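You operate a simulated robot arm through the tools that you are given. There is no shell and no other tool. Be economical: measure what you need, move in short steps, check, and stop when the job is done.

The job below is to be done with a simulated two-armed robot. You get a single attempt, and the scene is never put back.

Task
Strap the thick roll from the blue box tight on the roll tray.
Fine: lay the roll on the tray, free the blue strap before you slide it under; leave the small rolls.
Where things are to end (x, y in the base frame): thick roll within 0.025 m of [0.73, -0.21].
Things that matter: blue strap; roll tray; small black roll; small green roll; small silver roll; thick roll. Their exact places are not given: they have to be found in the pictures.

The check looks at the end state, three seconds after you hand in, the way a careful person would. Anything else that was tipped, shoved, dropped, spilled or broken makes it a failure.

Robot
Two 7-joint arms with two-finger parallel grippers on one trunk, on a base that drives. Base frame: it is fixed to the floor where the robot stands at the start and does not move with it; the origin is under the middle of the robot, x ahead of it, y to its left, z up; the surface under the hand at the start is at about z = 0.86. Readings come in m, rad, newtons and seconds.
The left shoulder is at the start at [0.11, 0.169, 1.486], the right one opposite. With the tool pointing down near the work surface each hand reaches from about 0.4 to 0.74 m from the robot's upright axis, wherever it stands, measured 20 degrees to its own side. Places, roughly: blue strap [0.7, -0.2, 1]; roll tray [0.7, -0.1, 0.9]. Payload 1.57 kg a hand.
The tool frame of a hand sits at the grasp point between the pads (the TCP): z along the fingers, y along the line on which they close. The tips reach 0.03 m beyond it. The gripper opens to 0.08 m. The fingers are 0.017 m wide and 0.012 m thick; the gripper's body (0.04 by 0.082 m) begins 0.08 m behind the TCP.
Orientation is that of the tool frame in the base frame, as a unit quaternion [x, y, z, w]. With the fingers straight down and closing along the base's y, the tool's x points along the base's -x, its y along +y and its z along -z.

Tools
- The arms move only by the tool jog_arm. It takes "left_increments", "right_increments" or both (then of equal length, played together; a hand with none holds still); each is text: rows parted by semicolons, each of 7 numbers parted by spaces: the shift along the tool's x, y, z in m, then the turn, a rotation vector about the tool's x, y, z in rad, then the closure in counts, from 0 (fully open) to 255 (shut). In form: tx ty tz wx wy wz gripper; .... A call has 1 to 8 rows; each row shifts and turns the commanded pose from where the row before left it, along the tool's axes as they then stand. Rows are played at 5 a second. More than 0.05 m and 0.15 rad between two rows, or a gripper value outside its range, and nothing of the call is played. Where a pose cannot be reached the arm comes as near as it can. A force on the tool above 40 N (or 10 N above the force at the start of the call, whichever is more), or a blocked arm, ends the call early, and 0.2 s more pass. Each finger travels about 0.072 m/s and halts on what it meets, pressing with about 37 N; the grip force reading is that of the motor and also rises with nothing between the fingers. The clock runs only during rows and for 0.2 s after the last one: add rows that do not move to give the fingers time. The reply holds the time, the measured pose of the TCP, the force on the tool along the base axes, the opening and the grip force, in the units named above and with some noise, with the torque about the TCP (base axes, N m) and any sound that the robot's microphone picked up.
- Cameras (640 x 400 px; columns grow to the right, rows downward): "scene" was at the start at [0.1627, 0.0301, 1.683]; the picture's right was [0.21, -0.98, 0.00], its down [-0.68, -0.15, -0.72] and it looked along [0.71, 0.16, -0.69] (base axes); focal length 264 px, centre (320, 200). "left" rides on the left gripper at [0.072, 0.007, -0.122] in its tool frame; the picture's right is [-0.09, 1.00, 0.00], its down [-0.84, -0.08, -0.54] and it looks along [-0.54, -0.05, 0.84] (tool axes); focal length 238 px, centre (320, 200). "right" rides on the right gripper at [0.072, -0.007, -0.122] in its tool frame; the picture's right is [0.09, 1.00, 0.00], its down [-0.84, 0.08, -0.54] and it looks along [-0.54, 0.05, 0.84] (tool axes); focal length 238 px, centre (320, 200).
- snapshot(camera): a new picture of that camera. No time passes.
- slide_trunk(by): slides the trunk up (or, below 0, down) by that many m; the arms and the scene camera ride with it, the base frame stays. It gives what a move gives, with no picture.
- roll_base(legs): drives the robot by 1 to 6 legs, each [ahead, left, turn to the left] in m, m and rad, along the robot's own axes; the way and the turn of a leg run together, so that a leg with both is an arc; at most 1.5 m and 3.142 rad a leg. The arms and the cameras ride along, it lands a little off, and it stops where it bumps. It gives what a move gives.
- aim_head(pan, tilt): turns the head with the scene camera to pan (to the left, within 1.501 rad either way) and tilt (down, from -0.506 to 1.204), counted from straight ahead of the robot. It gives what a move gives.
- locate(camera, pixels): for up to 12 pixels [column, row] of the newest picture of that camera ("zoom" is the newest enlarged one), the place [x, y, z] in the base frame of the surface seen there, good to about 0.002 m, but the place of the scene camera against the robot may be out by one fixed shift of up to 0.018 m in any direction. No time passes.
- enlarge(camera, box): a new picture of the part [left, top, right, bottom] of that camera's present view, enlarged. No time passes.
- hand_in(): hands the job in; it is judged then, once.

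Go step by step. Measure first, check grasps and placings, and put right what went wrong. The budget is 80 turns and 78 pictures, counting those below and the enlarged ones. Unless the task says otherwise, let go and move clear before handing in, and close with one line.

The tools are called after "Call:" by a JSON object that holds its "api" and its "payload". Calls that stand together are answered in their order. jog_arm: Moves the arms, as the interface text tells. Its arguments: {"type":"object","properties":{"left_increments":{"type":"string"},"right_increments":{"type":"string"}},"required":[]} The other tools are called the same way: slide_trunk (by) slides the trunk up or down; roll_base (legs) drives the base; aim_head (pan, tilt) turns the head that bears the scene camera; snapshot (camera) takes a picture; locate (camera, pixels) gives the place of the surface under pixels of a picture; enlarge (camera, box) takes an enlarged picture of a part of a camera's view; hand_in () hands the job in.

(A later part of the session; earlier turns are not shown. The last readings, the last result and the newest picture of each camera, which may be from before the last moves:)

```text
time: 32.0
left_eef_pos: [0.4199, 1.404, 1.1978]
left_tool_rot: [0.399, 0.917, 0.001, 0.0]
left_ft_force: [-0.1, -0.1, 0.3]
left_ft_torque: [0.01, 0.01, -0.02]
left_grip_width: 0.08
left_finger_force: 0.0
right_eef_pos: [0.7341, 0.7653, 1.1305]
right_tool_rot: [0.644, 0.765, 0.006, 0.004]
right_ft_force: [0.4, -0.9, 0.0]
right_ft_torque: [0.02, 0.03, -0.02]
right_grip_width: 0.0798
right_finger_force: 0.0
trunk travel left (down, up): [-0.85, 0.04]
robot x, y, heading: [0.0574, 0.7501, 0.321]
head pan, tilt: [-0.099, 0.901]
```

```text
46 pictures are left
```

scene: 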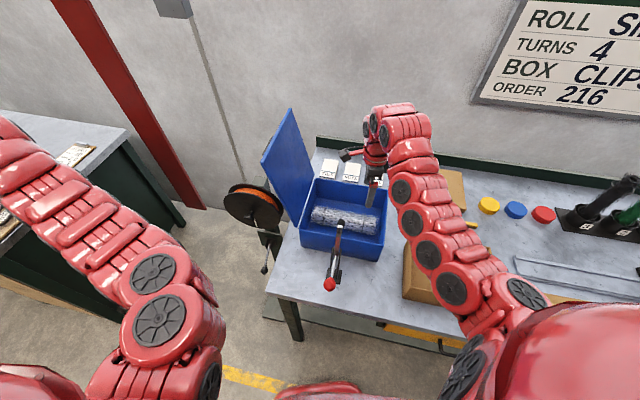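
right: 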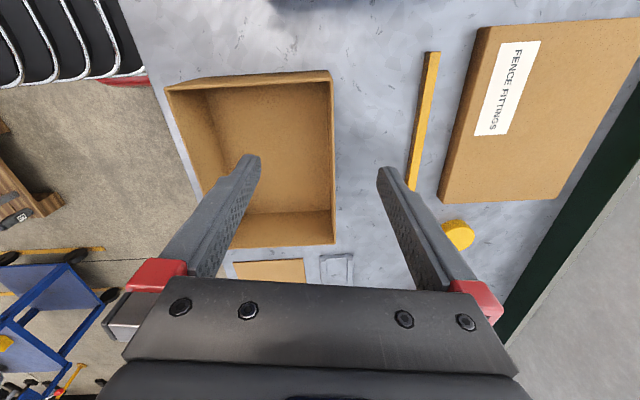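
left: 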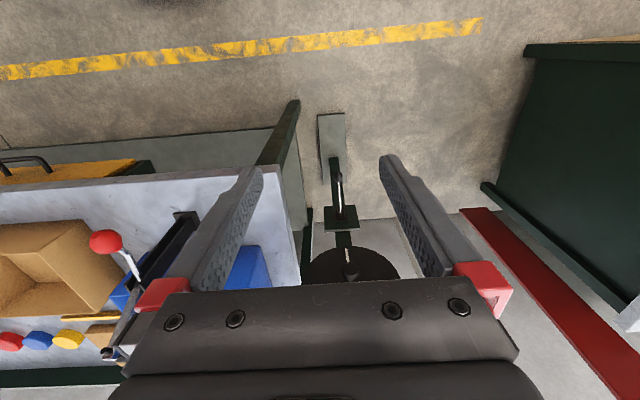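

The right hand is over the box at [0.734, 0.765]. I'll square the tool (0.171 rad) and move over the roll's centre.

Call:
{"api": "jog_arm", "payload": {"right_increments": "0 0 0 0 0 0.086 0; 0 0 0 0 0 0.085 0; 0.03 0.015 0 0 0 0 0; 0.03 0.013 0 0 0 0 0; 0 0 0.03 0 0 0 0; 0 0 0 0 0 0 0"}}

Call:
{"api": "snapshot", "payload": {"camera": "right"}}

Call:
{"api": "enlarge", "payload": {"camera": "scene", "box": [250, 80, 460, 300]}}

```text
time: 33.4
left_eef_pos: [0.419, 1.4034, 1.1966]
left_tool_rot: [0.399, 0.917, 0.0, 0.001]
left_ft_force: [0.6, -0.1, 0.7]
left_ft_torque: [0.02, 0.02, -0.03]
left_grip_width: 0.08
left_finger_force: 0.0
right_eef_pos: [0.7632, 0.8274, 1.0993]
right_tool_rot: [0.707, 0.707, 0.005, 0.004]
right_ft_force: [0.2, -0.4, -0.3]
right_ft_torque: [-0.03, 0.0, 0.0]
right_grip_width: 0.0801
right_finger_force: 0.1
trunk travel left (down, up): [-0.85, 0.04]
robot x, y, heading: [0.0558, 0.7488, 0.326]
head pan, tilt: [-0.099, 0.901]
```

```text
45 pictures are left
```

right: 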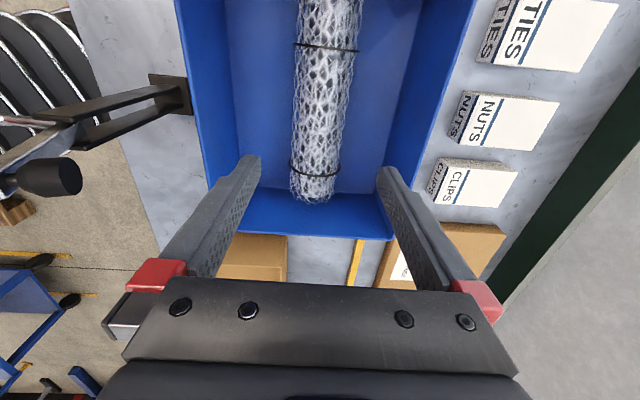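

```text
1.82 times, centred on (355, 190) of scene
```

zoom: 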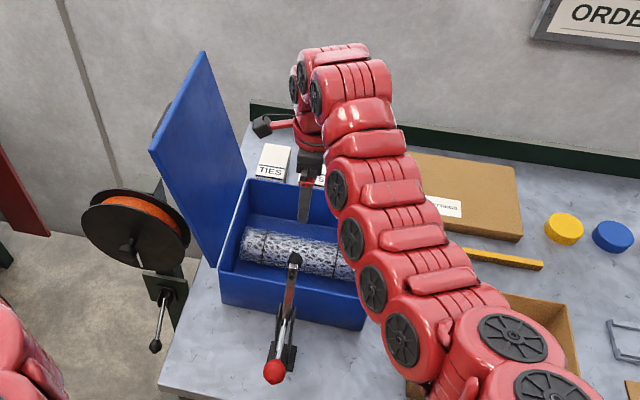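

The right camera shows the roll between columns 290–360. I'll measure its edges and ends.

Call:
{"api": "locate", "payload": {"camera": "right", "pixels": [[316, 195], [318, 165], [322, 120], [326, 70], [328, 30], [330, 5], [297, 70], [354, 70], [270, 70], [390, 80], [313, 202]]}}

```text
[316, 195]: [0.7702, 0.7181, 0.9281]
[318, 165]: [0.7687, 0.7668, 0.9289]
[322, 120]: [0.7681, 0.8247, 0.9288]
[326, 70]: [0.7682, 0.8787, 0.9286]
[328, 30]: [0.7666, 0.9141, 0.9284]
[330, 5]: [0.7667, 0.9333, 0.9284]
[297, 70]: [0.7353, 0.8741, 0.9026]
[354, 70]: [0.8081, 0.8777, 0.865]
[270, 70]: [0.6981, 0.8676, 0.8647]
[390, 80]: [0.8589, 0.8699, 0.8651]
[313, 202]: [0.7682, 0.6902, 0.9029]
```

The roll's top line is at x 0.768, z 0.929 (64 mm thick, axis along y), centre y about 0.83. I'll shift 5 mm and descend, checking before closing.

Call:
{"api": "jog_arm", "payload": {"right_increments": "0.002 0.005 0.04 0 0 0 0; 0 0 0.05 0 0 0 0; 0 0 0.04 0 0 0 0; 0 0 0.03 0 0 0 0; 0 0 0 0 0 0 0"}}

Call:
{"api": "snapshot", "payload": {"camera": "right"}}

```text
time: 34.6
left_eef_pos: [0.42, 1.4024, 1.1964]
left_tool_rot: [0.399, 0.917, 0.0, 0.001]
left_ft_force: [-0.9, 0.5, 0.1]
left_ft_torque: [0.0, -0.06, -0.01]
left_grip_width: 0.0799
left_finger_force: 0.2
right_eef_pos: [0.766, 0.8296, 0.9527]
right_tool_rot: [0.707, 0.707, 0.007, 0.005]
right_ft_force: [-0.4, 0.3, 0.1]
right_ft_torque: [0.02, 0.04, -0.03]
right_grip_width: 0.08
right_finger_force: 0.0
right hand out of reach, approached as far as the arm can: row 4
trunk travel left (down, up): [-0.85, 0.04]
robot x, y, heading: [0.0591, 0.7525, 0.324]
head pan, tilt: [-0.099, 0.901]
```

```text
43 pictures are left
```

right: 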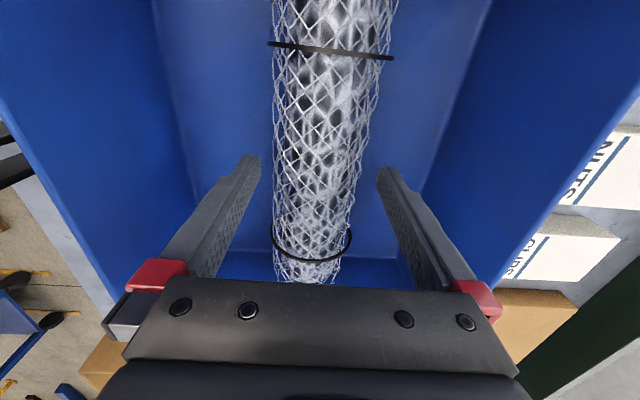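

The fingers straddle the roll with even margins, but the arm is at reach at z 0.953. I'll lower the trunk 0.047 m.

Call:
{"api": "slide_trunk", "payload": {"by": -0.047}}

Call:
{"api": "jog_arm", "payload": {"right_increments": "0 0 0 0 0 0 100; 0 0 0 0 0 0 255; 0 0 0 0 0 0 255; 0 0 0 0 0 0 255"}}

Call:
{"api": "snapshot", "payload": {"camera": "right"}}

```text
time: 35.5
left_eef_pos: [0.4183, 1.4041, 1.1505]
left_tool_rot: [0.4, 0.917, 0.0, 0.0]
left_ft_force: [0.5, -0.2, 0.0]
left_ft_torque: [0.01, -0.02, 0.01]
left_grip_width: 0.0799
left_finger_force: 0.0
right_eef_pos: [0.7658, 0.8293, 0.9051]
right_tool_rot: [0.707, 0.707, 0.006, 0.005]
right_ft_force: [-0.5, -1.4, 0.1]
right_ft_torque: [0.02, 0.01, 0.01]
right_grip_width: 0.0799
right_finger_force: 0.0
trunk travel left (down, up): [-0.803, 0.087]
robot x, y, heading: [0.0546, 0.7476, 0.321]
head pan, tilt: [-0.099, 0.901]
```

```text
time: 36.5
left_eef_pos: [0.4173, 1.4022, 1.1488]
left_tool_rot: [0.4, 0.916, 0.0, 0.001]
left_ft_force: [-0.7, 0.0, -0.9]
left_ft_torque: [0.01, -0.04, -0.02]
left_grip_width: 0.0802
left_finger_force: 0.1
right_eef_pos: [0.767, 0.829, 0.9053]
right_tool_rot: [0.707, 0.707, 0.007, 0.004]
right_ft_force: [0.0, -0.4, 4.1]
right_ft_torque: [0.0, 0.02, -0.35]
right_grip_width: 0.0714
right_finger_force: 37.0
trunk travel left (down, up): [-0.803, 0.087]
robot x, y, heading: [0.0577, 0.7541, 0.321]
head pan, tilt: [-0.099, 0.901]
```

```text
42 pictures are left
```

right: 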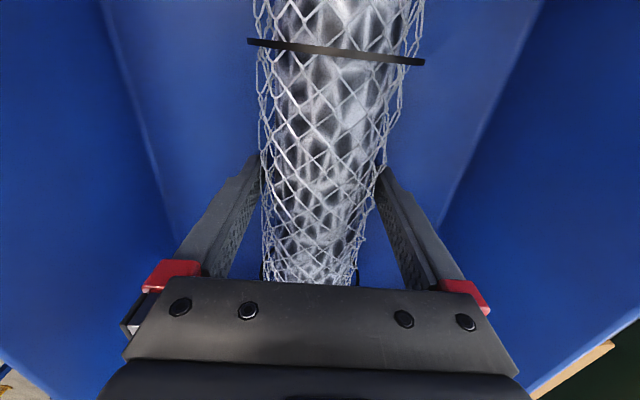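

Gripped at 71 mm with 37 N. I'll lift with the arm and check.

Call:
{"api": "jog_arm", "payload": {"right_increments": "0 0 -0.02 0 0 0 255; 0 0 -0.04 0 0 0 255; 0 0 -0.04 0 0 0 255; 0 0 -0.04 0 0 0 255; 0 0 -0.03 0 0 0 255; 0 0 0 0 0 0 255"}}

Call:
{"api": "snapshot", "payload": {"camera": "scene"}}

Call:
{"api": "snapshot", "payload": {"camera": "right"}}

```text
time: 37.9
left_eef_pos: [0.4199, 1.4045, 1.1497]
left_tool_rot: [0.399, 0.917, -0.001, -0.001]
left_ft_force: [-0.7, 0.1, -0.5]
left_ft_torque: [0.05, -0.03, 0.01]
left_grip_width: 0.08
left_finger_force: 0.1
right_eef_pos: [0.7665, 0.8276, 1.0693]
right_tool_rot: [0.708, 0.707, 0.004, 0.004]
right_ft_force: [0.5, -0.1, -4.2]
right_ft_torque: [-0.01, 0.04, 0.0]
right_grip_width: 0.0713
right_finger_force: 37.4
trunk travel left (down, up): [-0.803, 0.087]
robot x, y, heading: [0.0623, 0.7548, 0.325]
head pan, tilt: [-0.099, 0.901]
```

```text
41 pictures are left
```

scene: 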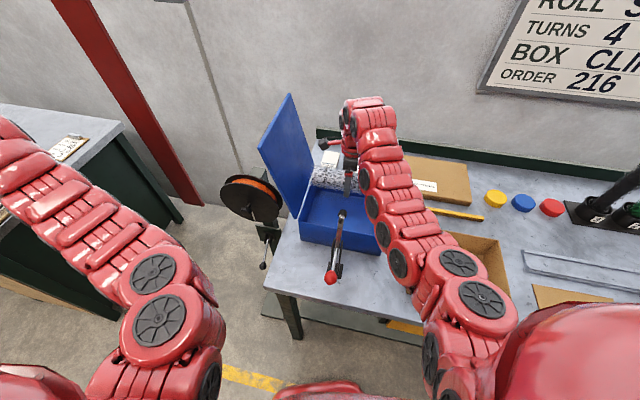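

```text
40 pictures are left
```

right: 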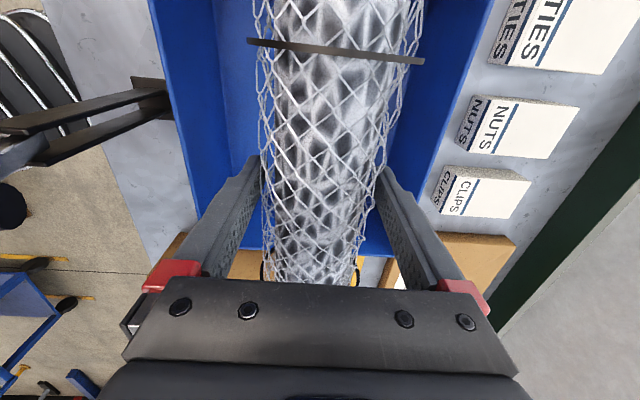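

The roll is held level (weight 4.2 N, torque near 0), bottom about z 1.03. I'll raise the trunk 0.04, turn back, retreat from the lever and lid, and drive right to the tray.

Call:
{"api": "slide_trunk", "payload": {"by": 0.04}}

Call:
{"api": "roll_base", "payload": {"legs": [[0, 0, -0.32], [-0.3, 0, 0], [0, -0.6, 0]]}}

Call:
{"api": "aim_head", "payload": {"pan": -0.2, "tilt": 0.8}}

Call:
{"api": "snapshot", "payload": {"camera": "scene"}}

```text
time: 38.7
left_eef_pos: [0.4201, 1.404, 1.1889]
left_tool_rot: [0.4, 0.917, 0.0, 0.0]
left_ft_force: [1.0, 0.6, -0.3]
left_ft_torque: [-0.01, 0.01, 0.07]
left_grip_width: 0.08
left_finger_force: 0.0
right_eef_pos: [0.7668, 0.8287, 1.1095]
right_tool_rot: [0.707, 0.707, 0.005, 0.004]
right_ft_force: [0.0, -0.8, -3.2]
right_ft_torque: [0.0, 0.04, 0.02]
right_grip_width: 0.0712
right_finger_force: 37.3
trunk travel left (down, up): [-0.843, 0.047]
robot x, y, heading: [0.0568, 0.7495, 0.323]
head pan, tilt: [-0.099, 0.901]
```

```text
time: 44.8
left_eef_pos: [0.3083, 0.6492, 1.1888]
left_tool_rot: [0.54, 0.842, 0.0, 0.0]
left_ft_force: [-0.7, -0.5, 0.3]
left_ft_torque: [0.03, -0.01, 0.01]
left_grip_width: 0.0799
left_finger_force: 0.1
right_eef_pos: [0.457, -0.0058, 1.1099]
right_tool_rot: [0.811, 0.585, 0.005, 0.005]
right_ft_force: [-0.1, -0.2, -4.0]
right_ft_torque: [0.01, 0.0, 0.0]
right_grip_width: 0.0711
right_finger_force: 36.7
trunk travel left (down, up): [-0.843, 0.047]
robot x, y, heading: [-0.2397, 0.1451, 0.003]
head pan, tilt: [-0.099, 0.901]
```

```text
time: 45.5
left_eef_pos: [0.3092, 0.647, 1.1896]
left_tool_rot: [0.541, 0.841, 0.0, 0.0]
left_ft_force: [0.0, -0.7, -0.6]
left_ft_torque: [0.03, -0.02, -0.01]
left_grip_width: 0.08
left_finger_force: 0.1
right_eef_pos: [0.4563, -0.007, 1.1099]
right_tool_rot: [0.811, 0.585, 0.004, 0.004]
right_ft_force: [-0.9, -0.5, -4.1]
right_ft_torque: [0.02, 0.01, -0.02]
right_grip_width: 0.0709
right_finger_force: 36.8
trunk travel left (down, up): [-0.843, 0.047]
robot x, y, heading: [-0.2386, 0.1438, 0.005]
head pan, tilt: [-0.201, 0.799]
```

```text
39 pictures are left
```

scene: 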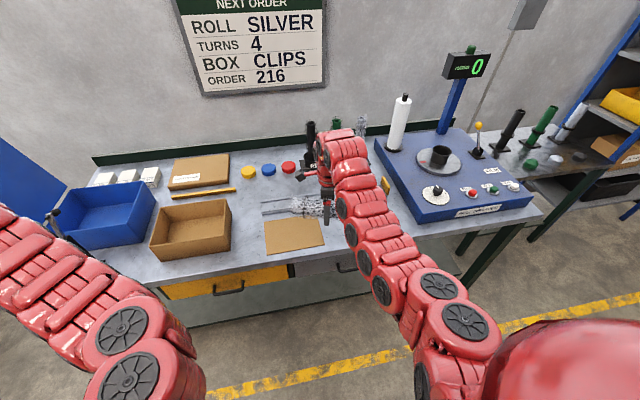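

Robot is at [-0.239, 0.144]; the tool is turned 108°. I'll square the roll to the y axis, then drive forward so the hand comes over [0.73, 0.06].

Call:
{"api": "jog_arm", "payload": {"right_increments": "0 0 0 0 0 -0.11 255; 0 0 0 0 0 -0.11 255; 0 0 0 0 0 -0.1 255; 0 0 0 0 0 0 255"}}

Call:
{"api": "roll_base", "payload": {"legs": [[0, 0.07, 0], [0.275, 0, 0]]}}

Call:
{"api": "snapshot", "payload": {"camera": "right"}}

Call:
{"api": "snapshot", "payload": {"camera": "scene"}}

```text
time: 46.5
left_eef_pos: [0.308, 0.6485, 1.1893]
left_tool_rot: [0.54, 0.841, 0.0, 0.001]
left_ft_force: [0.2, -0.3, 0.2]
left_ft_torque: [-0.03, -0.02, 0.02]
left_grip_width: 0.0798
left_finger_force: 0.1
right_eef_pos: [0.4578, -0.0074, 1.1106]
right_tool_rot: [0.707, 0.707, 0.004, 0.006]
right_ft_force: [0.1, 0.0, -2.4]
right_ft_torque: [0.02, 0.0, 0.01]
right_grip_width: 0.0708
right_finger_force: 36.5
trunk travel left (down, up): [-0.843, 0.047]
robot x, y, heading: [-0.2393, 0.1433, 0.005]
head pan, tilt: [-0.201, 0.799]
```

```text
time: 49.0
left_eef_pos: [0.5777, 0.7183, 1.1895]
left_tool_rot: [0.54, 0.842, 0.0, 0.0]
left_ft_force: [-0.2, -0.3, 0.1]
left_ft_torque: [-0.05, 0.02, 0.0]
left_grip_width: 0.0798
left_finger_force: 0.1
right_eef_pos: [0.7273, 0.0614, 1.1104]
right_tool_rot: [0.708, 0.706, 0.004, 0.005]
right_ft_force: [-0.1, -0.3, -3.5]
right_ft_torque: [0.02, 0.03, -0.01]
right_grip_width: 0.0712
right_finger_force: 37.0
trunk travel left (down, up): [-0.843, 0.047]
robot x, y, heading: [0.0294, 0.2111, 0.002]
head pan, tilt: [-0.201, 0.799]
```

```text
38 pictures are left
```

right: 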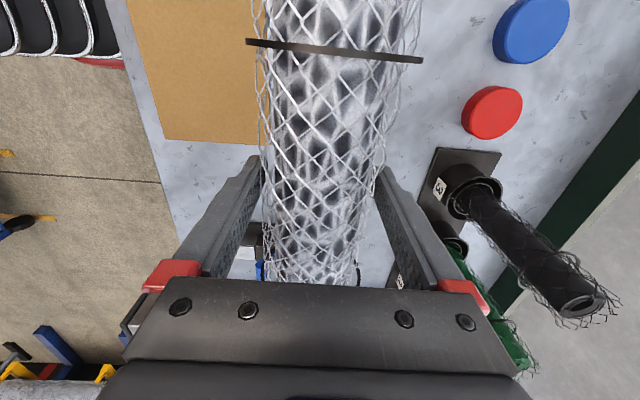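

```text
37 pictures are left
```

scene: 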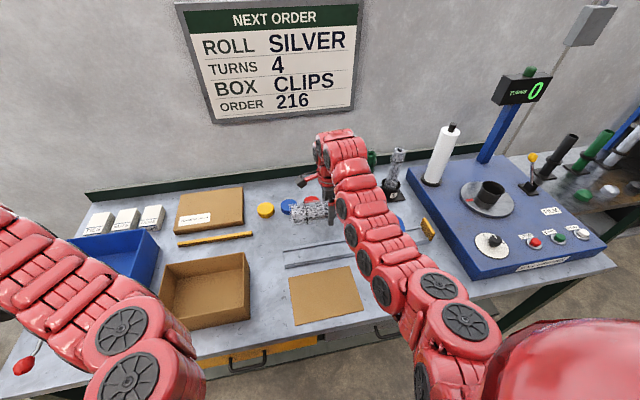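

The roll is over the tray's left part at [0.727, 0.061, 1.11]. I need the rails' profile to know the laying height, so I'll zoom on them.

Call:
{"api": "enlarge", "payload": {"camera": "scene", "box": [270, 210, 360, 275]}}

```text
6.15 times, centred on (315, 242) of scene
```

zoom: 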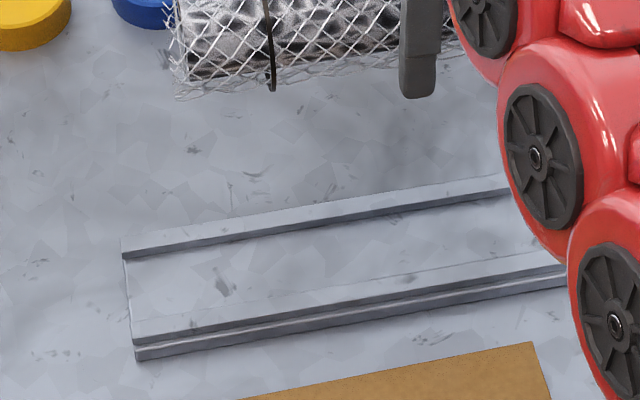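

Call:
{"api": "locate", "payload": {"camera": "zoom", "pixels": [[300, 222], [300, 229], [300, 240], [300, 270], [300, 296], [300, 304], [300, 312], [300, 322], [300, 335], [300, 205], [128, 248], [138, 350]]}}

```text
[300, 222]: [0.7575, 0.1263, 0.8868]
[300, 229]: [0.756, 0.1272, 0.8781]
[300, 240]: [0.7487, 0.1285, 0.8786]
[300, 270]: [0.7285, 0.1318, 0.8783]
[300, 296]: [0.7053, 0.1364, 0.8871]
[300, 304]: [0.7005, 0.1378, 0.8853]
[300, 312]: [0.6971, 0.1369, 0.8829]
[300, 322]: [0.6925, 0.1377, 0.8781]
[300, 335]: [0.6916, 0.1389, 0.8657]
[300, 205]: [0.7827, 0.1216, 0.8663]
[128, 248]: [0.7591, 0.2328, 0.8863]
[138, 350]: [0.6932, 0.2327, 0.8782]
```

The tray floor is at z 0.878 with rails to 0.887, so the roll's centre will rest at about 0.914 and x 0.73. I'll drive 0.05 m closer for reach, pull the hand back to x 0.73 and lower partway.

Call:
{"api": "roll_base", "payload": {"legs": [[0.05, 0, 0]]}}

Call:
{"api": "jog_arm", "payload": {"right_increments": "0 -0.024 0 0 0 0 255; 0 -0.023 0 0 0 0 255; 0 0 0.04 0 0 0 255; 0 0 0.04 0 0 0 255; 0 0 0.04 0 0 0 255; 0 0 0 0 0 0 255"}}

Call:
{"api": "snapshot", "payload": {"camera": "right"}}

```text
time: 49.9
left_eef_pos: [0.6235, 0.7188, 1.1917]
left_tool_rot: [0.541, 0.841, 0.001, 0.002]
left_ft_force: [-0.7, -0.2, 0.9]
left_ft_torque: [-0.04, -0.05, 0.03]
left_grip_width: 0.0799
left_finger_force: 0.1
right_eef_pos: [0.7736, 0.065, 1.1138]
right_tool_rot: [0.708, 0.706, 0.006, 0.006]
right_ft_force: [-0.4, 0.1, -4.3]
right_ft_torque: [-0.02, -0.05, 0.03]
right_grip_width: 0.0713
right_finger_force: 37.4
trunk travel left (down, up): [-0.843, 0.047]
robot x, y, heading: [0.0808, 0.2123, -0.004]
head pan, tilt: [-0.201, 0.799]
```

```text
time: 51.3
left_eef_pos: [0.6298, 0.7203, 1.1891]
left_tool_rot: [0.54, 0.841, 0.0, -0.001]
left_ft_force: [-0.1, -0.7, -0.1]
left_ft_torque: [0.0, 0.05, -0.01]
left_grip_width: 0.0801
left_finger_force: 0.2
right_eef_pos: [0.7333, 0.0627, 0.9876]
right_tool_rot: [0.708, 0.706, 0.003, 0.006]
right_ft_force: [0.7, 0.3, -4.0]
right_ft_torque: [-0.02, 0.0, -0.01]
right_grip_width: 0.0709
right_finger_force: 36.8
trunk travel left (down, up): [-0.843, 0.047]
robot x, y, heading: [0.0829, 0.2158, 0.002]
head pan, tilt: [-0.201, 0.799]
```

```text
35 pictures are left
```

right: 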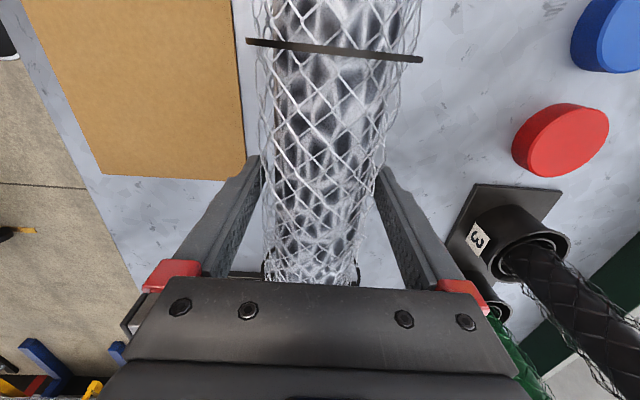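

At [0.733, 0.063, 0.988]; I'll correct x by -3 mm and lower until the roll touches (fine steps at the end).

Call:
{"api": "jog_arm", "payload": {"right_increments": "0 -0.003 0.03 0 0 0 255; 0 0 0.025 0 0 0 255; 0 0 0.006 0 0 0 255; 0 0 0.003 0 0 0 255; 0 0 0 0 0 0 255"}}

Call:
{"api": "enlarge", "payload": {"camera": "scene", "box": [270, 190, 370, 270]}}

```text
time: 52.5
left_eef_pos: [0.6288, 0.7206, 1.189]
left_tool_rot: [0.539, 0.842, 0.0, 0.0]
left_ft_force: [-0.3, 0.0, -0.1]
left_ft_torque: [0.03, 0.01, 0.02]
left_grip_width: 0.0799
left_finger_force: 0.1
right_eef_pos: [0.7304, 0.0644, 0.9242]
right_tool_rot: [0.707, 0.707, 0.005, 0.006]
right_ft_force: [0.9, 0.6, -3.8]
right_ft_torque: [0.01, -0.01, 0.01]
right_grip_width: 0.071
right_finger_force: 37.3
trunk travel left (down, up): [-0.843, 0.047]
robot x, y, heading: [0.08, 0.2103, 0.003]
head pan, tilt: [-0.201, 0.799]
```

```text
5.00 times, centred on (320, 230) of scene
```

zoom: 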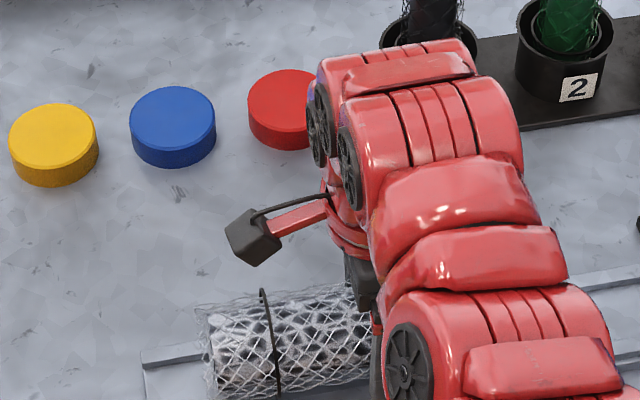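

Not yet in contact (force still the roll's weight). I'll go down in 2 mm steps.

Call:
{"api": "jog_arm", "payload": {"right_increments": "0 0 0.002 0 0 0 255; 0 0 0.002 0 0 0 255; 0 0 0.002 0 0 0 255; 0 0 0 0 0 0 255"}}

```text
time: 53.5
left_eef_pos: [0.6295, 0.7193, 1.1885]
left_tool_rot: [0.54, 0.841, 0.0, 0.0]
left_ft_force: [0.8, 0.3, 0.3]
left_ft_torque: [0.0, 0.03, 0.0]
left_grip_width: 0.0798
left_finger_force: 0.1
right_eef_pos: [0.7296, 0.0632, 0.9187]
right_tool_rot: [0.708, 0.706, 0.003, 0.005]
right_ft_force: [0.9, 0.4, -4.8]
right_ft_torque: [-0.03, -0.01, 0.02]
right_grip_width: 0.0708
right_finger_force: 37.3
trunk travel left (down, up): [-0.843, 0.047]
robot x, y, heading: [0.0796, 0.2139, 0.005]
head pan, tilt: [-0.201, 0.799]
```

Call:
{"api": "jog_arm", "payload": {"right_increments": "0 0 0.002 0 0 0 255; 0 0 0.002 0 0 0 255; 0 0 0 0 0 0 255; 0 0 0 0 0 0 255"}}

```text
time: 54.5
left_eef_pos: [0.6296, 0.7197, 1.1892]
left_tool_rot: [0.54, 0.842, 0.0, 0.0]
left_ft_force: [0.1, -0.6, -0.3]
left_ft_torque: [0.01, 0.0, 0.01]
left_grip_width: 0.08
left_finger_force: 0.0
right_eef_pos: [0.7295, 0.0648, 0.915]
right_tool_rot: [0.708, 0.706, 0.004, 0.006]
right_ft_force: [0.8, 0.1, -4.2]
right_ft_torque: [0.0, -0.01, 0.0]
right_grip_width: 0.0711
right_finger_force: 36.8
trunk travel left (down, up): [-0.843, 0.047]
robot x, y, heading: [0.0787, 0.2144, -0.001]
head pan, tilt: [-0.201, 0.799]
```

Call:
{"api": "jog_arm", "payload": {"right_increments": "0 0 0.002 0 0 0 255; 0 0 0 0 0 0 255; 0 0 0.002 0 0 0 255; 0 0 0 0 0 0 255; 0 0 0 0 0 0 255"}}

Call:
{"api": "snapshot", "payload": {"camera": "right"}}

```text
time: 55.7
left_eef_pos: [0.629, 0.7184, 1.1901]
left_tool_rot: [0.54, 0.842, 0.0, -0.001]
left_ft_force: [0.1, 0.3, 0.1]
left_ft_torque: [-0.01, 0.0, 0.02]
left_grip_width: 0.0802
left_finger_force: 0.1
right_eef_pos: [0.7306, 0.064, 0.9122]
right_tool_rot: [0.708, 0.707, 0.006, 0.006]
right_ft_force: [2.1, -1.2, 5.5]
right_ft_torque: [0.47, -0.05, -0.18]
right_grip_width: 0.0709
right_finger_force: 37.2
trunk travel left (down, up): [-0.843, 0.047]
robot x, y, heading: [0.0812, 0.2146, 0.004]
head pan, tilt: [-0.201, 0.799]
```

```text
33 pictures are left
```

right: 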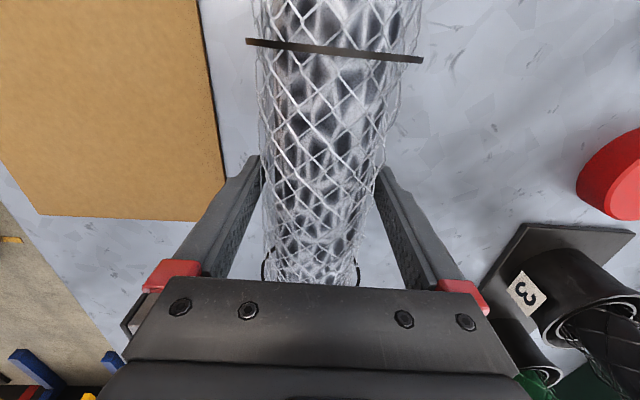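

Contact reached: upward force 5.5 N at z 0.912. I'll open and rise a bit to see the roll lie on the tray.

Call:
{"api": "jog_arm", "payload": {"right_increments": "0 0 0 0 0 0 0; 0 0 0 0 0 0 0; 0 0 -0.03 0 0 0 0; 0 0 -0.04 0 0 0 0; 0 0 -0.04 0 0 0 0; 0.03 0 0 0 0 0 0; 0.03 0 0 0 0 0 0"}}

Call:
{"api": "snapshot", "payload": {"camera": "right"}}

```text
time: 57.3
left_eef_pos: [0.6299, 0.7202, 1.189]
left_tool_rot: [0.541, 0.841, 0.0, 0.0]
left_ft_force: [0.5, 0.4, -1.0]
left_ft_torque: [0.0, 0.0, 0.0]
left_grip_width: 0.0801
left_finger_force: 0.2
right_eef_pos: [0.7315, 0.1231, 1.0245]
right_tool_rot: [0.707, 0.707, 0.005, 0.006]
right_ft_force: [-0.4, 0.6, 0.8]
right_ft_torque: [0.0, 0.0, -0.05]
right_grip_width: 0.0801
right_finger_force: 0.0
trunk travel left (down, up): [-0.843, 0.047]
robot x, y, heading: [0.0791, 0.2146, 0.003]
head pan, tilt: [-0.201, 0.799]
```

```text
32 pictures are left
```

right: 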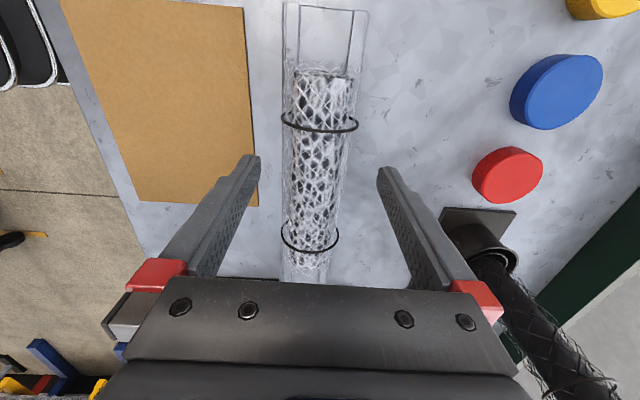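

The roll lies in the tray channel. I'll measure its ends and line.

Call:
{"api": "locate", "payload": {"camera": "right", "pixels": [[322, 85], [320, 120], [316, 170], [312, 220], [310, 260], [308, 272], [322, 70], [300, 30], [351, 30], [325, 30]]}}

```text
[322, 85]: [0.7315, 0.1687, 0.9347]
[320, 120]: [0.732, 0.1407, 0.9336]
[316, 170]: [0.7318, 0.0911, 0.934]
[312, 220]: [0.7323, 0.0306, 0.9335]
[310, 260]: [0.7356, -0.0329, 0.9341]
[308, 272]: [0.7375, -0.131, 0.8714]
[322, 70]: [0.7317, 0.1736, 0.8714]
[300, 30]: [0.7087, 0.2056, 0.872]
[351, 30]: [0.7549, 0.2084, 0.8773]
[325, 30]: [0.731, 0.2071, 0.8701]
```

The roll's centre is at y 0.063, on the tray line x 0.732. I'll regrip near its +y end (y 0.148) and slide it under the slack strap.

Call:
{"api": "jog_arm", "payload": {"right_increments": "0.025 0 0 0 0 0 0; 0 0 0.04 0 0 0 0; 0 0 0.04 0 0 0 0; 0 0 0.025 0 0 0 0; 0 0 0 0 0 0 120; 0 0 0 0 0 0 255; 0 0 0 0 0 0 255; 0 0 0 0 0 0 255"}}

Call:
{"api": "aim_head", "payload": {"pan": -0.45, "tilt": 0.8}}

Call:
{"api": "snapshot", "payload": {"camera": "scene"}}

```text
time: 59.1
left_eef_pos: [0.6288, 0.7198, 1.1897]
left_tool_rot: [0.54, 0.842, 0.0, 0.0]
left_ft_force: [0.5, 0.0, 0.3]
left_ft_torque: [0.0, 0.0, 0.02]
left_grip_width: 0.0801
left_finger_force: 0.1
right_eef_pos: [0.7327, 0.1466, 0.9169]
right_tool_rot: [0.707, 0.707, 0.004, 0.004]
right_ft_force: [-1.8, 0.6, -0.2]
right_ft_torque: [0.31, 0.02, 0.12]
right_grip_width: 0.0708
right_finger_force: 37.7
trunk travel left (down, up): [-0.843, 0.047]
robot x, y, heading: [0.0831, 0.2117, 0.003]
head pan, tilt: [-0.201, 0.799]
```

```text
time: 59.9
left_eef_pos: [0.6281, 0.7202, 1.1891]
left_tool_rot: [0.541, 0.841, 0.0, 0.0]
left_ft_force: [-0.1, 0.6, 0.3]
left_ft_torque: [-0.02, 0.03, 0.04]
left_grip_width: 0.08
left_finger_force: 0.0
right_eef_pos: [0.7331, 0.1454, 0.9177]
right_tool_rot: [0.708, 0.707, 0.005, 0.004]
right_ft_force: [-1.4, 0.6, 0.3]
right_ft_torque: [0.36, -0.01, -0.01]
right_grip_width: 0.0706
right_finger_force: 37.3
trunk travel left (down, up): [-0.843, 0.047]
robot x, y, heading: [0.0849, 0.2134, 0.001]
head pan, tilt: [-0.45, 0.799]
```

```text
31 pictures are left
```

scene: 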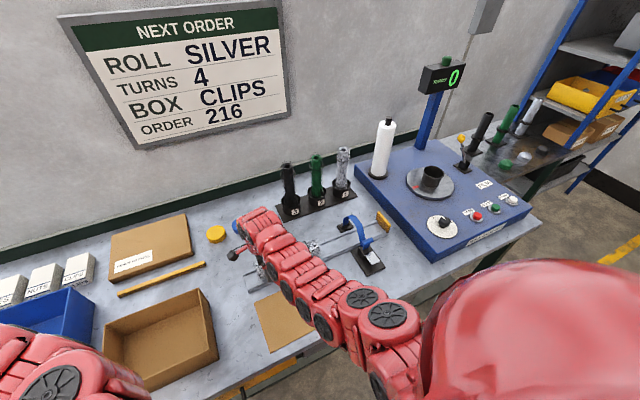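

Gripped again at y 0.146 and the strap arch (355,230) is in clear view. I'll slide the roll 0.10 m toward -y.

Call:
{"api": "jog_arm", "payload": {"right_increments": "-0.02 0 0 0 0 0 255; -0.02 0 0 0 0 0 255; -0.02 0 0 0 0 0 255; -0.02 0 0 0 0 0 255; -0.02 0 0 0 0 0 255; 0 0 0 0 0 0 255"}}

Call:
{"api": "enlarge", "payload": {"camera": "scene", "box": [290, 190, 410, 280]}}

```text
time: 61.3
left_eef_pos: [0.6283, 0.7197, 1.1902]
left_tool_rot: [0.54, 0.842, 0.0, -0.001]
left_ft_force: [-0.2, 0.1, -0.5]
left_ft_torque: [-0.01, -0.03, 0.0]
left_grip_width: 0.0801
left_finger_force: 0.1
right_eef_pos: [0.7297, 0.0497, 0.9143]
right_tool_rot: [0.708, 0.706, 0.004, 0.005]
right_ft_force: [5.4, 2.1, 6.8]
right_ft_torque: [0.3, -0.11, 0.32]
right_grip_width: 0.0706
right_finger_force: 37.0
trunk travel left (down, up): [-0.843, 0.047]
robot x, y, heading: [0.0796, 0.212, 0.0]
head pan, tilt: [-0.45, 0.799]
```

```text
4.44 times, centred on (350, 235) of scene
```

zoom: 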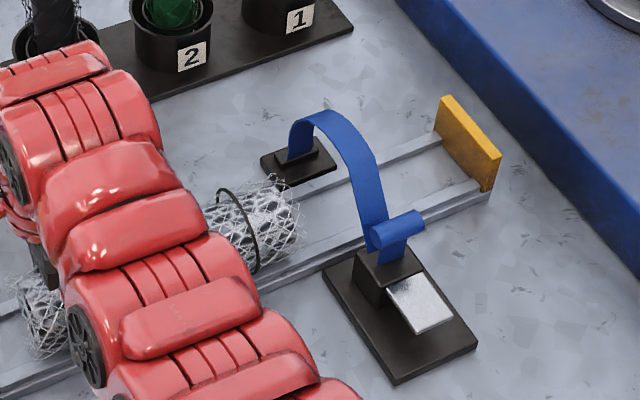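

The roll's front end is just short of the arch and clearly smaller than it. I'll lift 2 mm to relieve the load and continue 0.10 m.

Call:
{"api": "jog_arm", "payload": {"right_increments": "0 0.002 -0.002 0 0 0 255; -0.02 0 0 0 0 0 255; -0.02 0 0 0 0 0 255; -0.02 0 0 0 0 0 255; -0.02 0 0 0 0 0 255; -0.02 0 0 0 0 0 255; 0 0 0 0 0 0 255"}}

Call:
{"api": "enlarge", "payload": {"camera": "scene", "box": [290, 190, 410, 280]}}

```text
time: 62.9
left_eef_pos: [0.6286, 0.7201, 1.1892]
left_tool_rot: [0.54, 0.842, -0.001, 0.0]
left_ft_force: [-0.5, -0.6, -0.1]
left_ft_torque: [0.02, 0.0, -0.02]
left_grip_width: 0.0801
left_finger_force: 0.0
right_eef_pos: [0.7305, -0.0529, 0.917]
right_tool_rot: [0.708, 0.706, 0.004, 0.005]
right_ft_force: [0.8, 0.3, -3.6]
right_ft_torque: [0.35, 0.01, 0.02]
right_grip_width: 0.0705
right_finger_force: 35.7
trunk travel left (down, up): [-0.843, 0.047]
robot x, y, heading: [0.0831, 0.2095, 0.005]
head pan, tilt: [-0.45, 0.799]
```

```text
4.44 times, centred on (350, 235) of scene
```

zoom: 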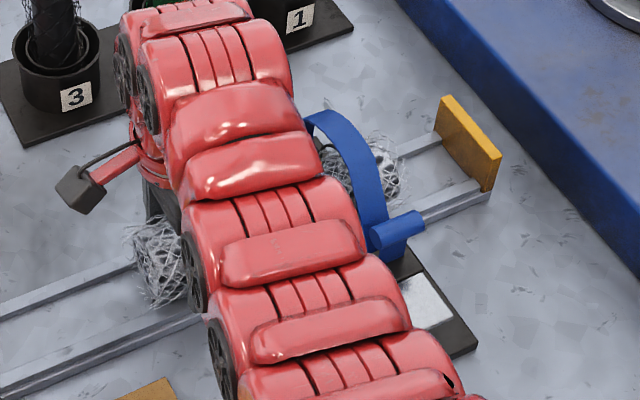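

The roll is entering under the strap without touching. I'll slide the remaining ~0.074 m.

Call:
{"api": "jog_arm", "payload": {"right_increments": "-0.02 0 0 0 0 0 255; -0.02 0 0 0 0 0 255; -0.015 0 0 0 0 0 255; -0.01 0 0 0 0 0 255; -0.005 0 0 0 0 0 255; 0 0 0 0 0 0 255"}}

Call:
{"api": "enlarge", "payload": {"camera": "scene", "box": [290, 190, 410, 280]}}

Call:
{"api": "snapshot", "payload": {"camera": "right"}}

```text
time: 64.3
left_eef_pos: [0.6283, 0.7182, 1.1892]
left_tool_rot: [0.54, 0.842, 0.0, 0.0]
left_ft_force: [-0.3, -0.3, 0.0]
left_ft_torque: [0.01, 0.0, 0.0]
left_grip_width: 0.0799
left_finger_force: 0.0
right_eef_pos: [0.7328, -0.1214, 0.9191]
right_tool_rot: [0.707, 0.707, 0.003, 0.006]
right_ft_force: [-0.7, 0.2, -4.3]
right_ft_torque: [0.34, -0.01, -0.01]
right_grip_width: 0.0705
right_finger_force: 36.3
trunk travel left (down, up): [-0.843, 0.047]
robot x, y, heading: [0.0799, 0.2109, 0.002]
head pan, tilt: [-0.45, 0.799]
```

```text
4.44 times, centred on (350, 235) of scene
```

zoom: 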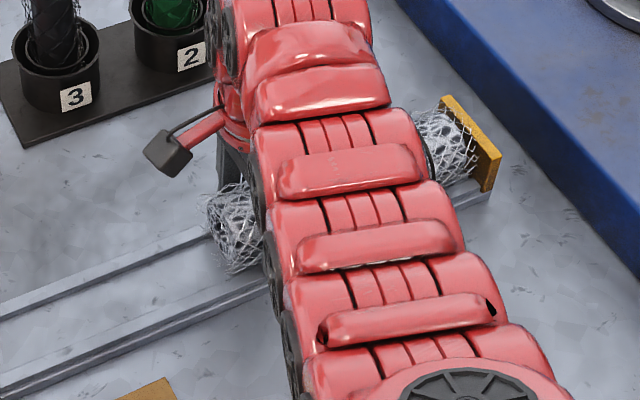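

```text
27 pictures are left
```

right: 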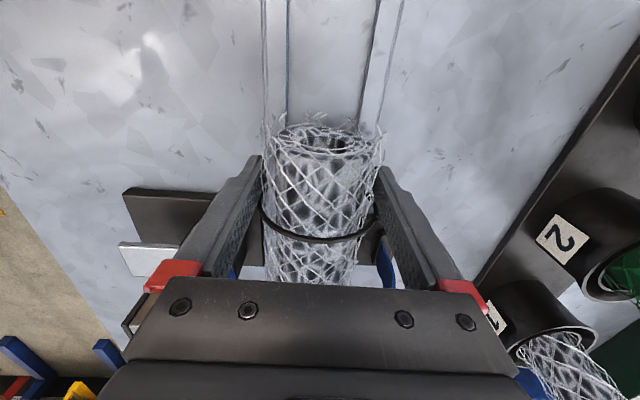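

The front end is just short of the yellow stop. I'll measure the roll's +y end to compute its centre.

Call:
{"api": "locate", "payload": {"camera": "right", "pixels": [[320, 160], [320, 153], [320, 147], [320, 133], [290, 130], [365, 135]]}}

Call:
{"api": "locate", "payload": {"camera": "zoom", "pixels": [[240, 190], [462, 140], [470, 130], [485, 135]]}}

```text
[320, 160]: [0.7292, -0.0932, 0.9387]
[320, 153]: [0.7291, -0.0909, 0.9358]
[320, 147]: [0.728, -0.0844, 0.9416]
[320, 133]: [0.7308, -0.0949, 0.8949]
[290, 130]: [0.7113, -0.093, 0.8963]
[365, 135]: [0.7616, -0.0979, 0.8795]
```

```text
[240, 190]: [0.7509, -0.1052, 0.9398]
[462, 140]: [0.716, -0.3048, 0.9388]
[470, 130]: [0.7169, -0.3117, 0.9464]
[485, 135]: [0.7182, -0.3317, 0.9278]
```

The +y core end is at y -0.091 and the front end near -0.315, so the centre is around -0.203. I'll nudge 6 mm more, lower onto the tray and let go.

Call:
{"api": "jog_arm", "payload": {"right_increments": "-0.006 -0.002 0 0 0 0 255; 0 0 0.003 0 0 0 255; 0 0 0.002 0 0 0 255; 0 0 0 0 0 0 255; 0 0 0 0 0 0 0; 0 0 0 0 0 0 0; 0 0 0 0 0 0 0"}}

Call:
{"api": "jog_arm", "payload": {"right_increments": "0 0 -0.03 0 0 0 0; 0 0 -0.04 0 0 0 0; 0 0 -0.04 0 0 0 0; 0 0 -0.04 0 0 0 0; 0.04 0 0 0 0 0 0; 0.04 0 0 0 0 0 0; 0.04 0 0 0 0 0 0; 0 0 0 0 0 0 0"}}

Call:
{"api": "enlarge", "payload": {"camera": "scene", "box": [290, 190, 410, 280]}}

Call:
{"api": "snapshot", "payload": {"camera": "right"}}

```text
time: 65.9
left_eef_pos: [0.6299, 0.7198, 1.1887]
left_tool_rot: [0.54, 0.842, 0.0, 0.0]
left_ft_force: [-0.2, 0.2, -0.3]
left_ft_torque: [-0.02, 0.01, 0.03]
left_grip_width: 0.08
left_finger_force: 0.0
right_eef_pos: [0.7297, -0.1278, 0.9145]
right_tool_rot: [0.708, 0.707, 0.005, 0.006]
right_ft_force: [-0.4, -0.2, 0.1]
right_ft_torque: [0.0, -0.02, -0.01]
right_grip_width: 0.08
right_finger_force: 0.0
trunk travel left (down, up): [-0.843, 0.047]
robot x, y, heading: [0.0784, 0.2129, 0.005]
head pan, tilt: [-0.45, 0.799]
```

```text
time: 67.7
left_eef_pos: [0.6287, 0.72, 1.1894]
left_tool_rot: [0.54, 0.842, 0.001, -0.001]
left_ft_force: [0.5, 0.4, 1.2]
left_ft_torque: [0.0, -0.01, 0.0]
left_grip_width: 0.0802
left_finger_force: 0.1
right_eef_pos: [0.7246, -0.0075, 1.0644]
right_tool_rot: [0.708, 0.706, 0.004, 0.005]
right_ft_force: [-0.9, 0.2, -0.3]
right_ft_torque: [-0.01, 0.01, 0.0]
right_grip_width: 0.0798
right_finger_force: 0.1
trunk travel left (down, up): [-0.843, 0.047]
robot x, y, heading: [0.0819, 0.217, 0.002]
head pan, tilt: [-0.45, 0.799]
```

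```text
4.44 times, centred on (350, 235) of scene
```

zoom: 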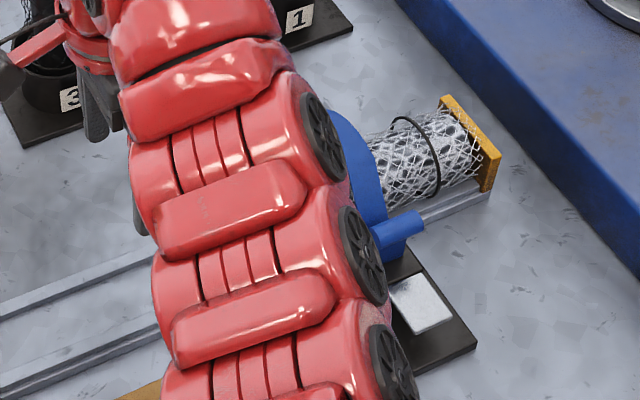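

```text
25 pictures are left
```

right: 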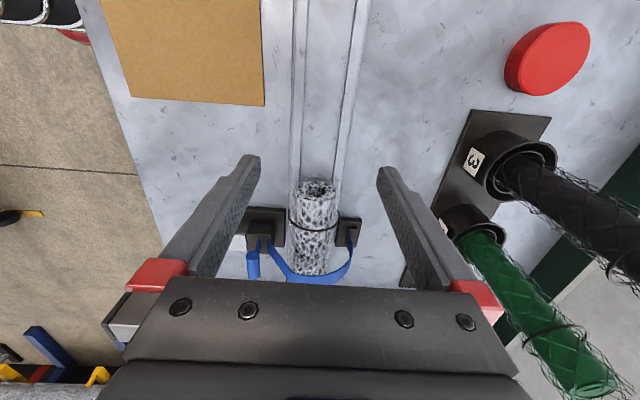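

The roll is under the strap with its end at the yellow stop. Next I'll move the hand above the strap's toggle for tightening and look at it.

Call:
{"api": "jog_arm", "payload": {"right_increments": "0 -0.04 0 0 0 0 0; 0 -0.036 0 0 0 0 0; -0.04 0 0 0 0 0 0; -0.04 0 0 0 0 0 0; -0.04 0 0 0 0 0 0; 0 0 0 0 0 0 0"}}

Call:
{"api": "snapshot", "payload": {"camera": "right"}}

```text
time: 69.1
left_eef_pos: [0.6283, 0.7205, 1.1886]
left_tool_rot: [0.54, 0.842, 0.001, 0.0]
left_ft_force: [0.8, -0.8, 0.6]
left_ft_torque: [-0.02, -0.02, -0.02]
left_grip_width: 0.08
left_finger_force: 0.1
right_eef_pos: [0.6616, -0.1291, 1.0393]
right_tool_rot: [0.707, 0.707, 0.005, 0.005]
right_ft_force: [-0.2, -1.0, -0.3]
right_ft_torque: [-0.07, -0.05, 0.01]
right_grip_width: 0.0802
right_finger_force: 0.0
right hand out of reach, approached as far as the arm can: row 1, 2
trunk travel left (down, up): [-0.843, 0.047]
robot x, y, heading: [0.0813, 0.2111, 0.004]
head pan, tilt: [-0.45, 0.799]
```

```text
24 pictures are left
```

right: 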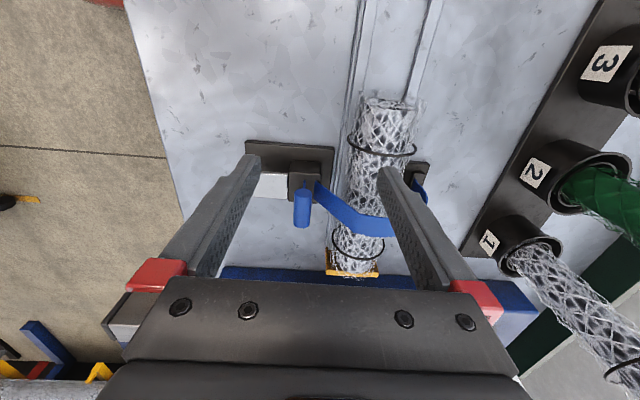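

The arm is near its inner limit here. I'll locate the toggle at (302,207), then reposition the base to about [0.0, 0.05].

Call:
{"api": "locate", "payload": {"camera": "right", "pixels": [[302, 192], [302, 205], [302, 222], [296, 207], [308, 207], [302, 226], [322, 190], [380, 228], [362, 220], [340, 265]]}}

Call:
{"api": "roll_base", "payload": {"legs": [[-0.08, 0, 0], [0, -0.15, 0]]}}

Call:
{"api": "snapshot", "payload": {"camera": "right"}}

```text
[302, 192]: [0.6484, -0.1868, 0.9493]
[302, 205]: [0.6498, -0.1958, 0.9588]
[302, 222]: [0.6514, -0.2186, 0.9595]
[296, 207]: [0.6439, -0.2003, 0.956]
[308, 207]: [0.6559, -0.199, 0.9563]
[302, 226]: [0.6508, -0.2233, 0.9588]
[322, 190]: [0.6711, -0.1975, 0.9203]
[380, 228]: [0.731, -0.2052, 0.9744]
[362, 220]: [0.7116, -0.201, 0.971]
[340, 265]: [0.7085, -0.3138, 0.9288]
```

```text
time: 71.1
left_eef_pos: [0.5533, 0.5713, 1.1874]
left_tool_rot: [0.541, 0.841, -0.001, 0.0]
left_ft_force: [-0.8, 0.2, -1.0]
left_ft_torque: [-0.02, 0.02, 0.01]
left_grip_width: 0.0802
left_finger_force: 0.0
right_eef_pos: [0.5812, -0.2766, 1.0387]
right_tool_rot: [0.709, 0.705, 0.004, 0.006]
right_ft_force: [-0.2, 0.3, -0.5]
right_ft_torque: [-0.03, 0.01, 0.01]
right_grip_width: 0.0798
right_finger_force: 0.0
trunk travel left (down, up): [-0.843, 0.047]
robot x, y, heading: [0.0036, 0.0676, 0.001]
head pan, tilt: [-0.45, 0.799]
```

```text
23 pictures are left
```

right: 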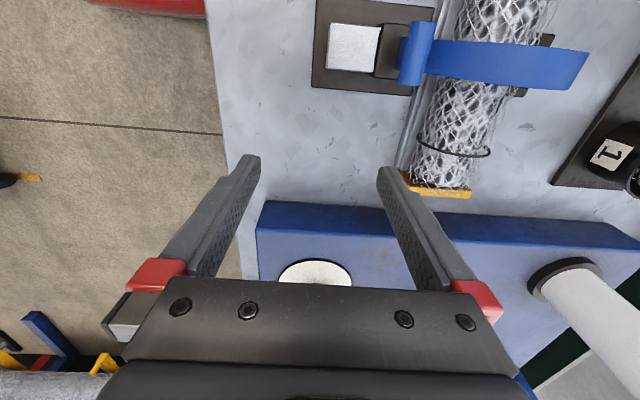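

The toggle is centred at [0.650, -0.203, 0.952], about 16 mm thick. I'll move over it with fingers partly closed (about 31 mm) and stop above.

Call:
{"api": "jog_arm", "payload": {"right_increments": "0.025 0.023 0 0 0 0 155; 0.025 0.023 0 0 0 0 155; 0.024 0.023 0 0 0 0 155; 0 0 0.02 0 0 0 155; 0 0 0 0 0 0 155; 0 0 0 0 0 0 155"}}

Call:
{"api": "snapshot", "payload": {"camera": "right"}}

```text
time: 72.5
left_eef_pos: [0.5519, 0.57, 1.1892]
left_tool_rot: [0.541, 0.841, 0.0, 0.0]
left_ft_force: [-0.2, 0.1, -0.1]
left_ft_torque: [0.04, 0.01, 0.03]
left_grip_width: 0.0799
left_finger_force: 0.1
right_eef_pos: [0.6511, -0.2041, 1.0206]
right_tool_rot: [0.708, 0.706, 0.004, 0.006]
right_ft_force: [0.4, -0.6, 0.3]
right_ft_torque: [0.0, 0.02, -0.01]
right_grip_width: 0.0312
right_finger_force: 0.1
trunk travel left (down, up): [-0.843, 0.047]
robot x, y, heading: [0.0019, 0.063, -0.002]
head pan, tilt: [-0.45, 0.799]
```

```text
22 pictures are left
```

right: 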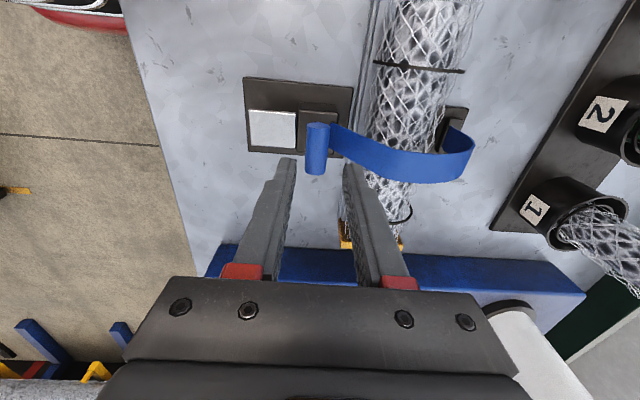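

The fingers bracket the toggle (317,150). I'll descend to z 0.968 and close.

Call:
{"api": "jog_arm", "payload": {"right_increments": "0 0 0.03 0 0 0 155; 0 0 0.015 0 0 0 155; 0 0 0.007 0 0 0 155; 0 0 0 0 0 0 155"}}

Call:
{"api": "snapshot", "payload": {"camera": "right"}}

```text
time: 73.5
left_eef_pos: [0.5527, 0.5695, 1.1888]
left_tool_rot: [0.54, 0.842, 0.0, 0.0]
left_ft_force: [0.2, -0.1, -0.1]
left_ft_torque: [-0.01, 0.01, 0.0]
left_grip_width: 0.08
left_finger_force: 0.0
right_eef_pos: [0.6522, -0.2045, 0.9676]
right_tool_rot: [0.708, 0.706, 0.004, 0.005]
right_ft_force: [0.8, 0.4, -0.2]
right_ft_torque: [-0.02, -0.01, -0.01]
right_grip_width: 0.0313
right_finger_force: 0.1
trunk travel left (down, up): [-0.843, 0.047]
robot x, y, heading: [0.001, 0.0695, -0.003]
head pan, tilt: [-0.45, 0.799]
```

```text
21 pictures are left
```

right: 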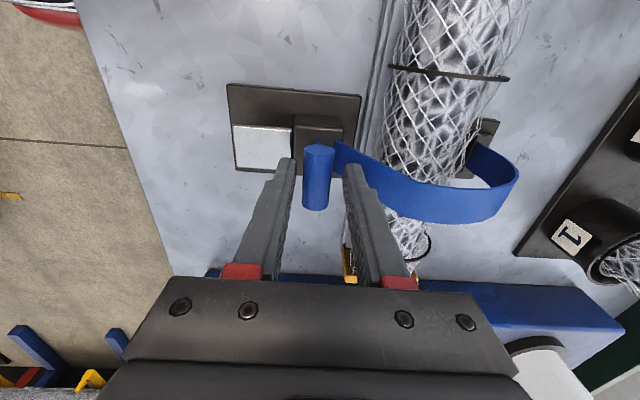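

The toggle is between the fingers. Closing, then pulling up gently.

Call:
{"api": "jog_arm", "payload": {"right_increments": "0 0 0.003 0 0 0 155; 0 0 0 0 0 0 255; 0 0 0 0 0 0 255; 0 0 0 0 0 0 255; 0 0 -0.01 0 0 0 255; 0 0 -0.01 0 0 0 255; 0 0 0 0 0 0 255"}}

Call:
{"api": "snapshot", "payload": {"camera": "right"}}

```text
time: 75.1
left_eef_pos: [0.5497, 0.5698, 1.1895]
left_tool_rot: [0.54, 0.841, 0.001, 0.0]
left_ft_force: [-0.4, 0.7, 0.4]
left_ft_torque: [0.01, 0.04, -0.02]
left_grip_width: 0.0799
left_finger_force: 0.1
right_eef_pos: [0.6498, -0.2058, 0.9876]
right_tool_rot: [0.708, 0.706, 0.005, 0.005]
right_ft_force: [-20.1, 4.1, -4.1]
right_ft_torque: [0.12, 0.45, 0.13]
right_grip_width: 0.0186
right_finger_force: 33.4
trunk travel left (down, up): [-0.843, 0.047]
robot x, y, heading: [0.0045, 0.062, -0.004]
head pan, tilt: [-0.45, 0.799]
```

```text
20 pictures are left
```

right: 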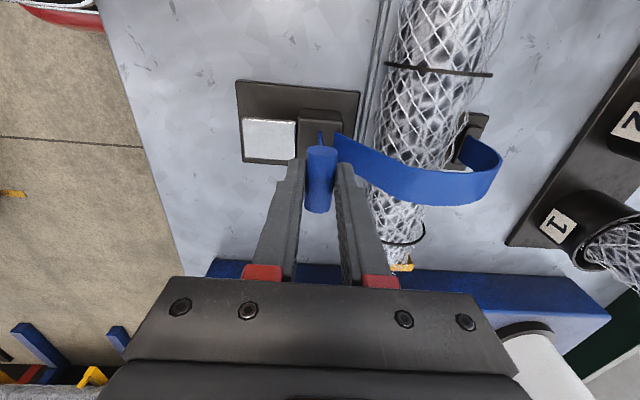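

The toggle rises with the hand, with a 20 N side force in -x. I'll ease x by 3 mm and continue pulling up.

Call:
{"api": "jog_arm", "payload": {"right_increments": "0 -0.003 -0.006 0 0 0 255; 0 0 -0.008 0 0 0 255; 0 0 -0.006 0 0 0 255; 0 0 0 0 0 0 255"}}

Call:
{"api": "snapshot", "payload": {"camera": "right"}}

```text
time: 76.1
left_eef_pos: [0.5538, 0.5697, 1.1879]
left_tool_rot: [0.541, 0.841, 0.0, -0.001]
left_ft_force: [0.5, 0.4, 0.6]
left_ft_torque: [0.03, -0.02, 0.01]
left_grip_width: 0.0801
left_finger_force: 0.0
right_eef_pos: [0.6498, -0.2055, 1.0061]
right_tool_rot: [0.709, 0.706, 0.005, 0.006]
right_ft_force: [4.7, 4.3, -4.0]
right_ft_torque: [-0.3, -0.26, 0.18]
right_grip_width: 0.0189
right_finger_force: 33.1
trunk travel left (down, up): [-0.843, 0.047]
robot x, y, heading: [0.0029, 0.0649, -0.005]
head pan, tilt: [-0.45, 0.799]
```

```text
19 pictures are left
```

right: 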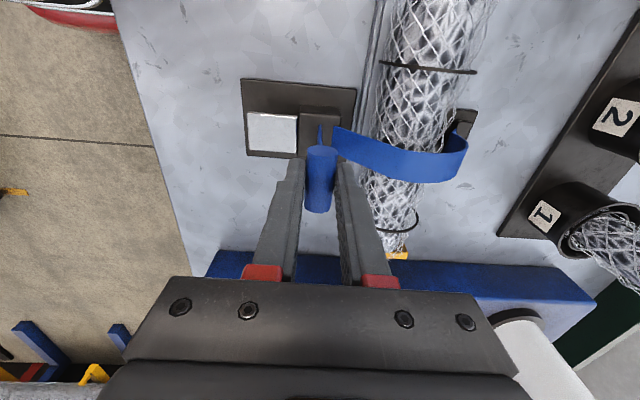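

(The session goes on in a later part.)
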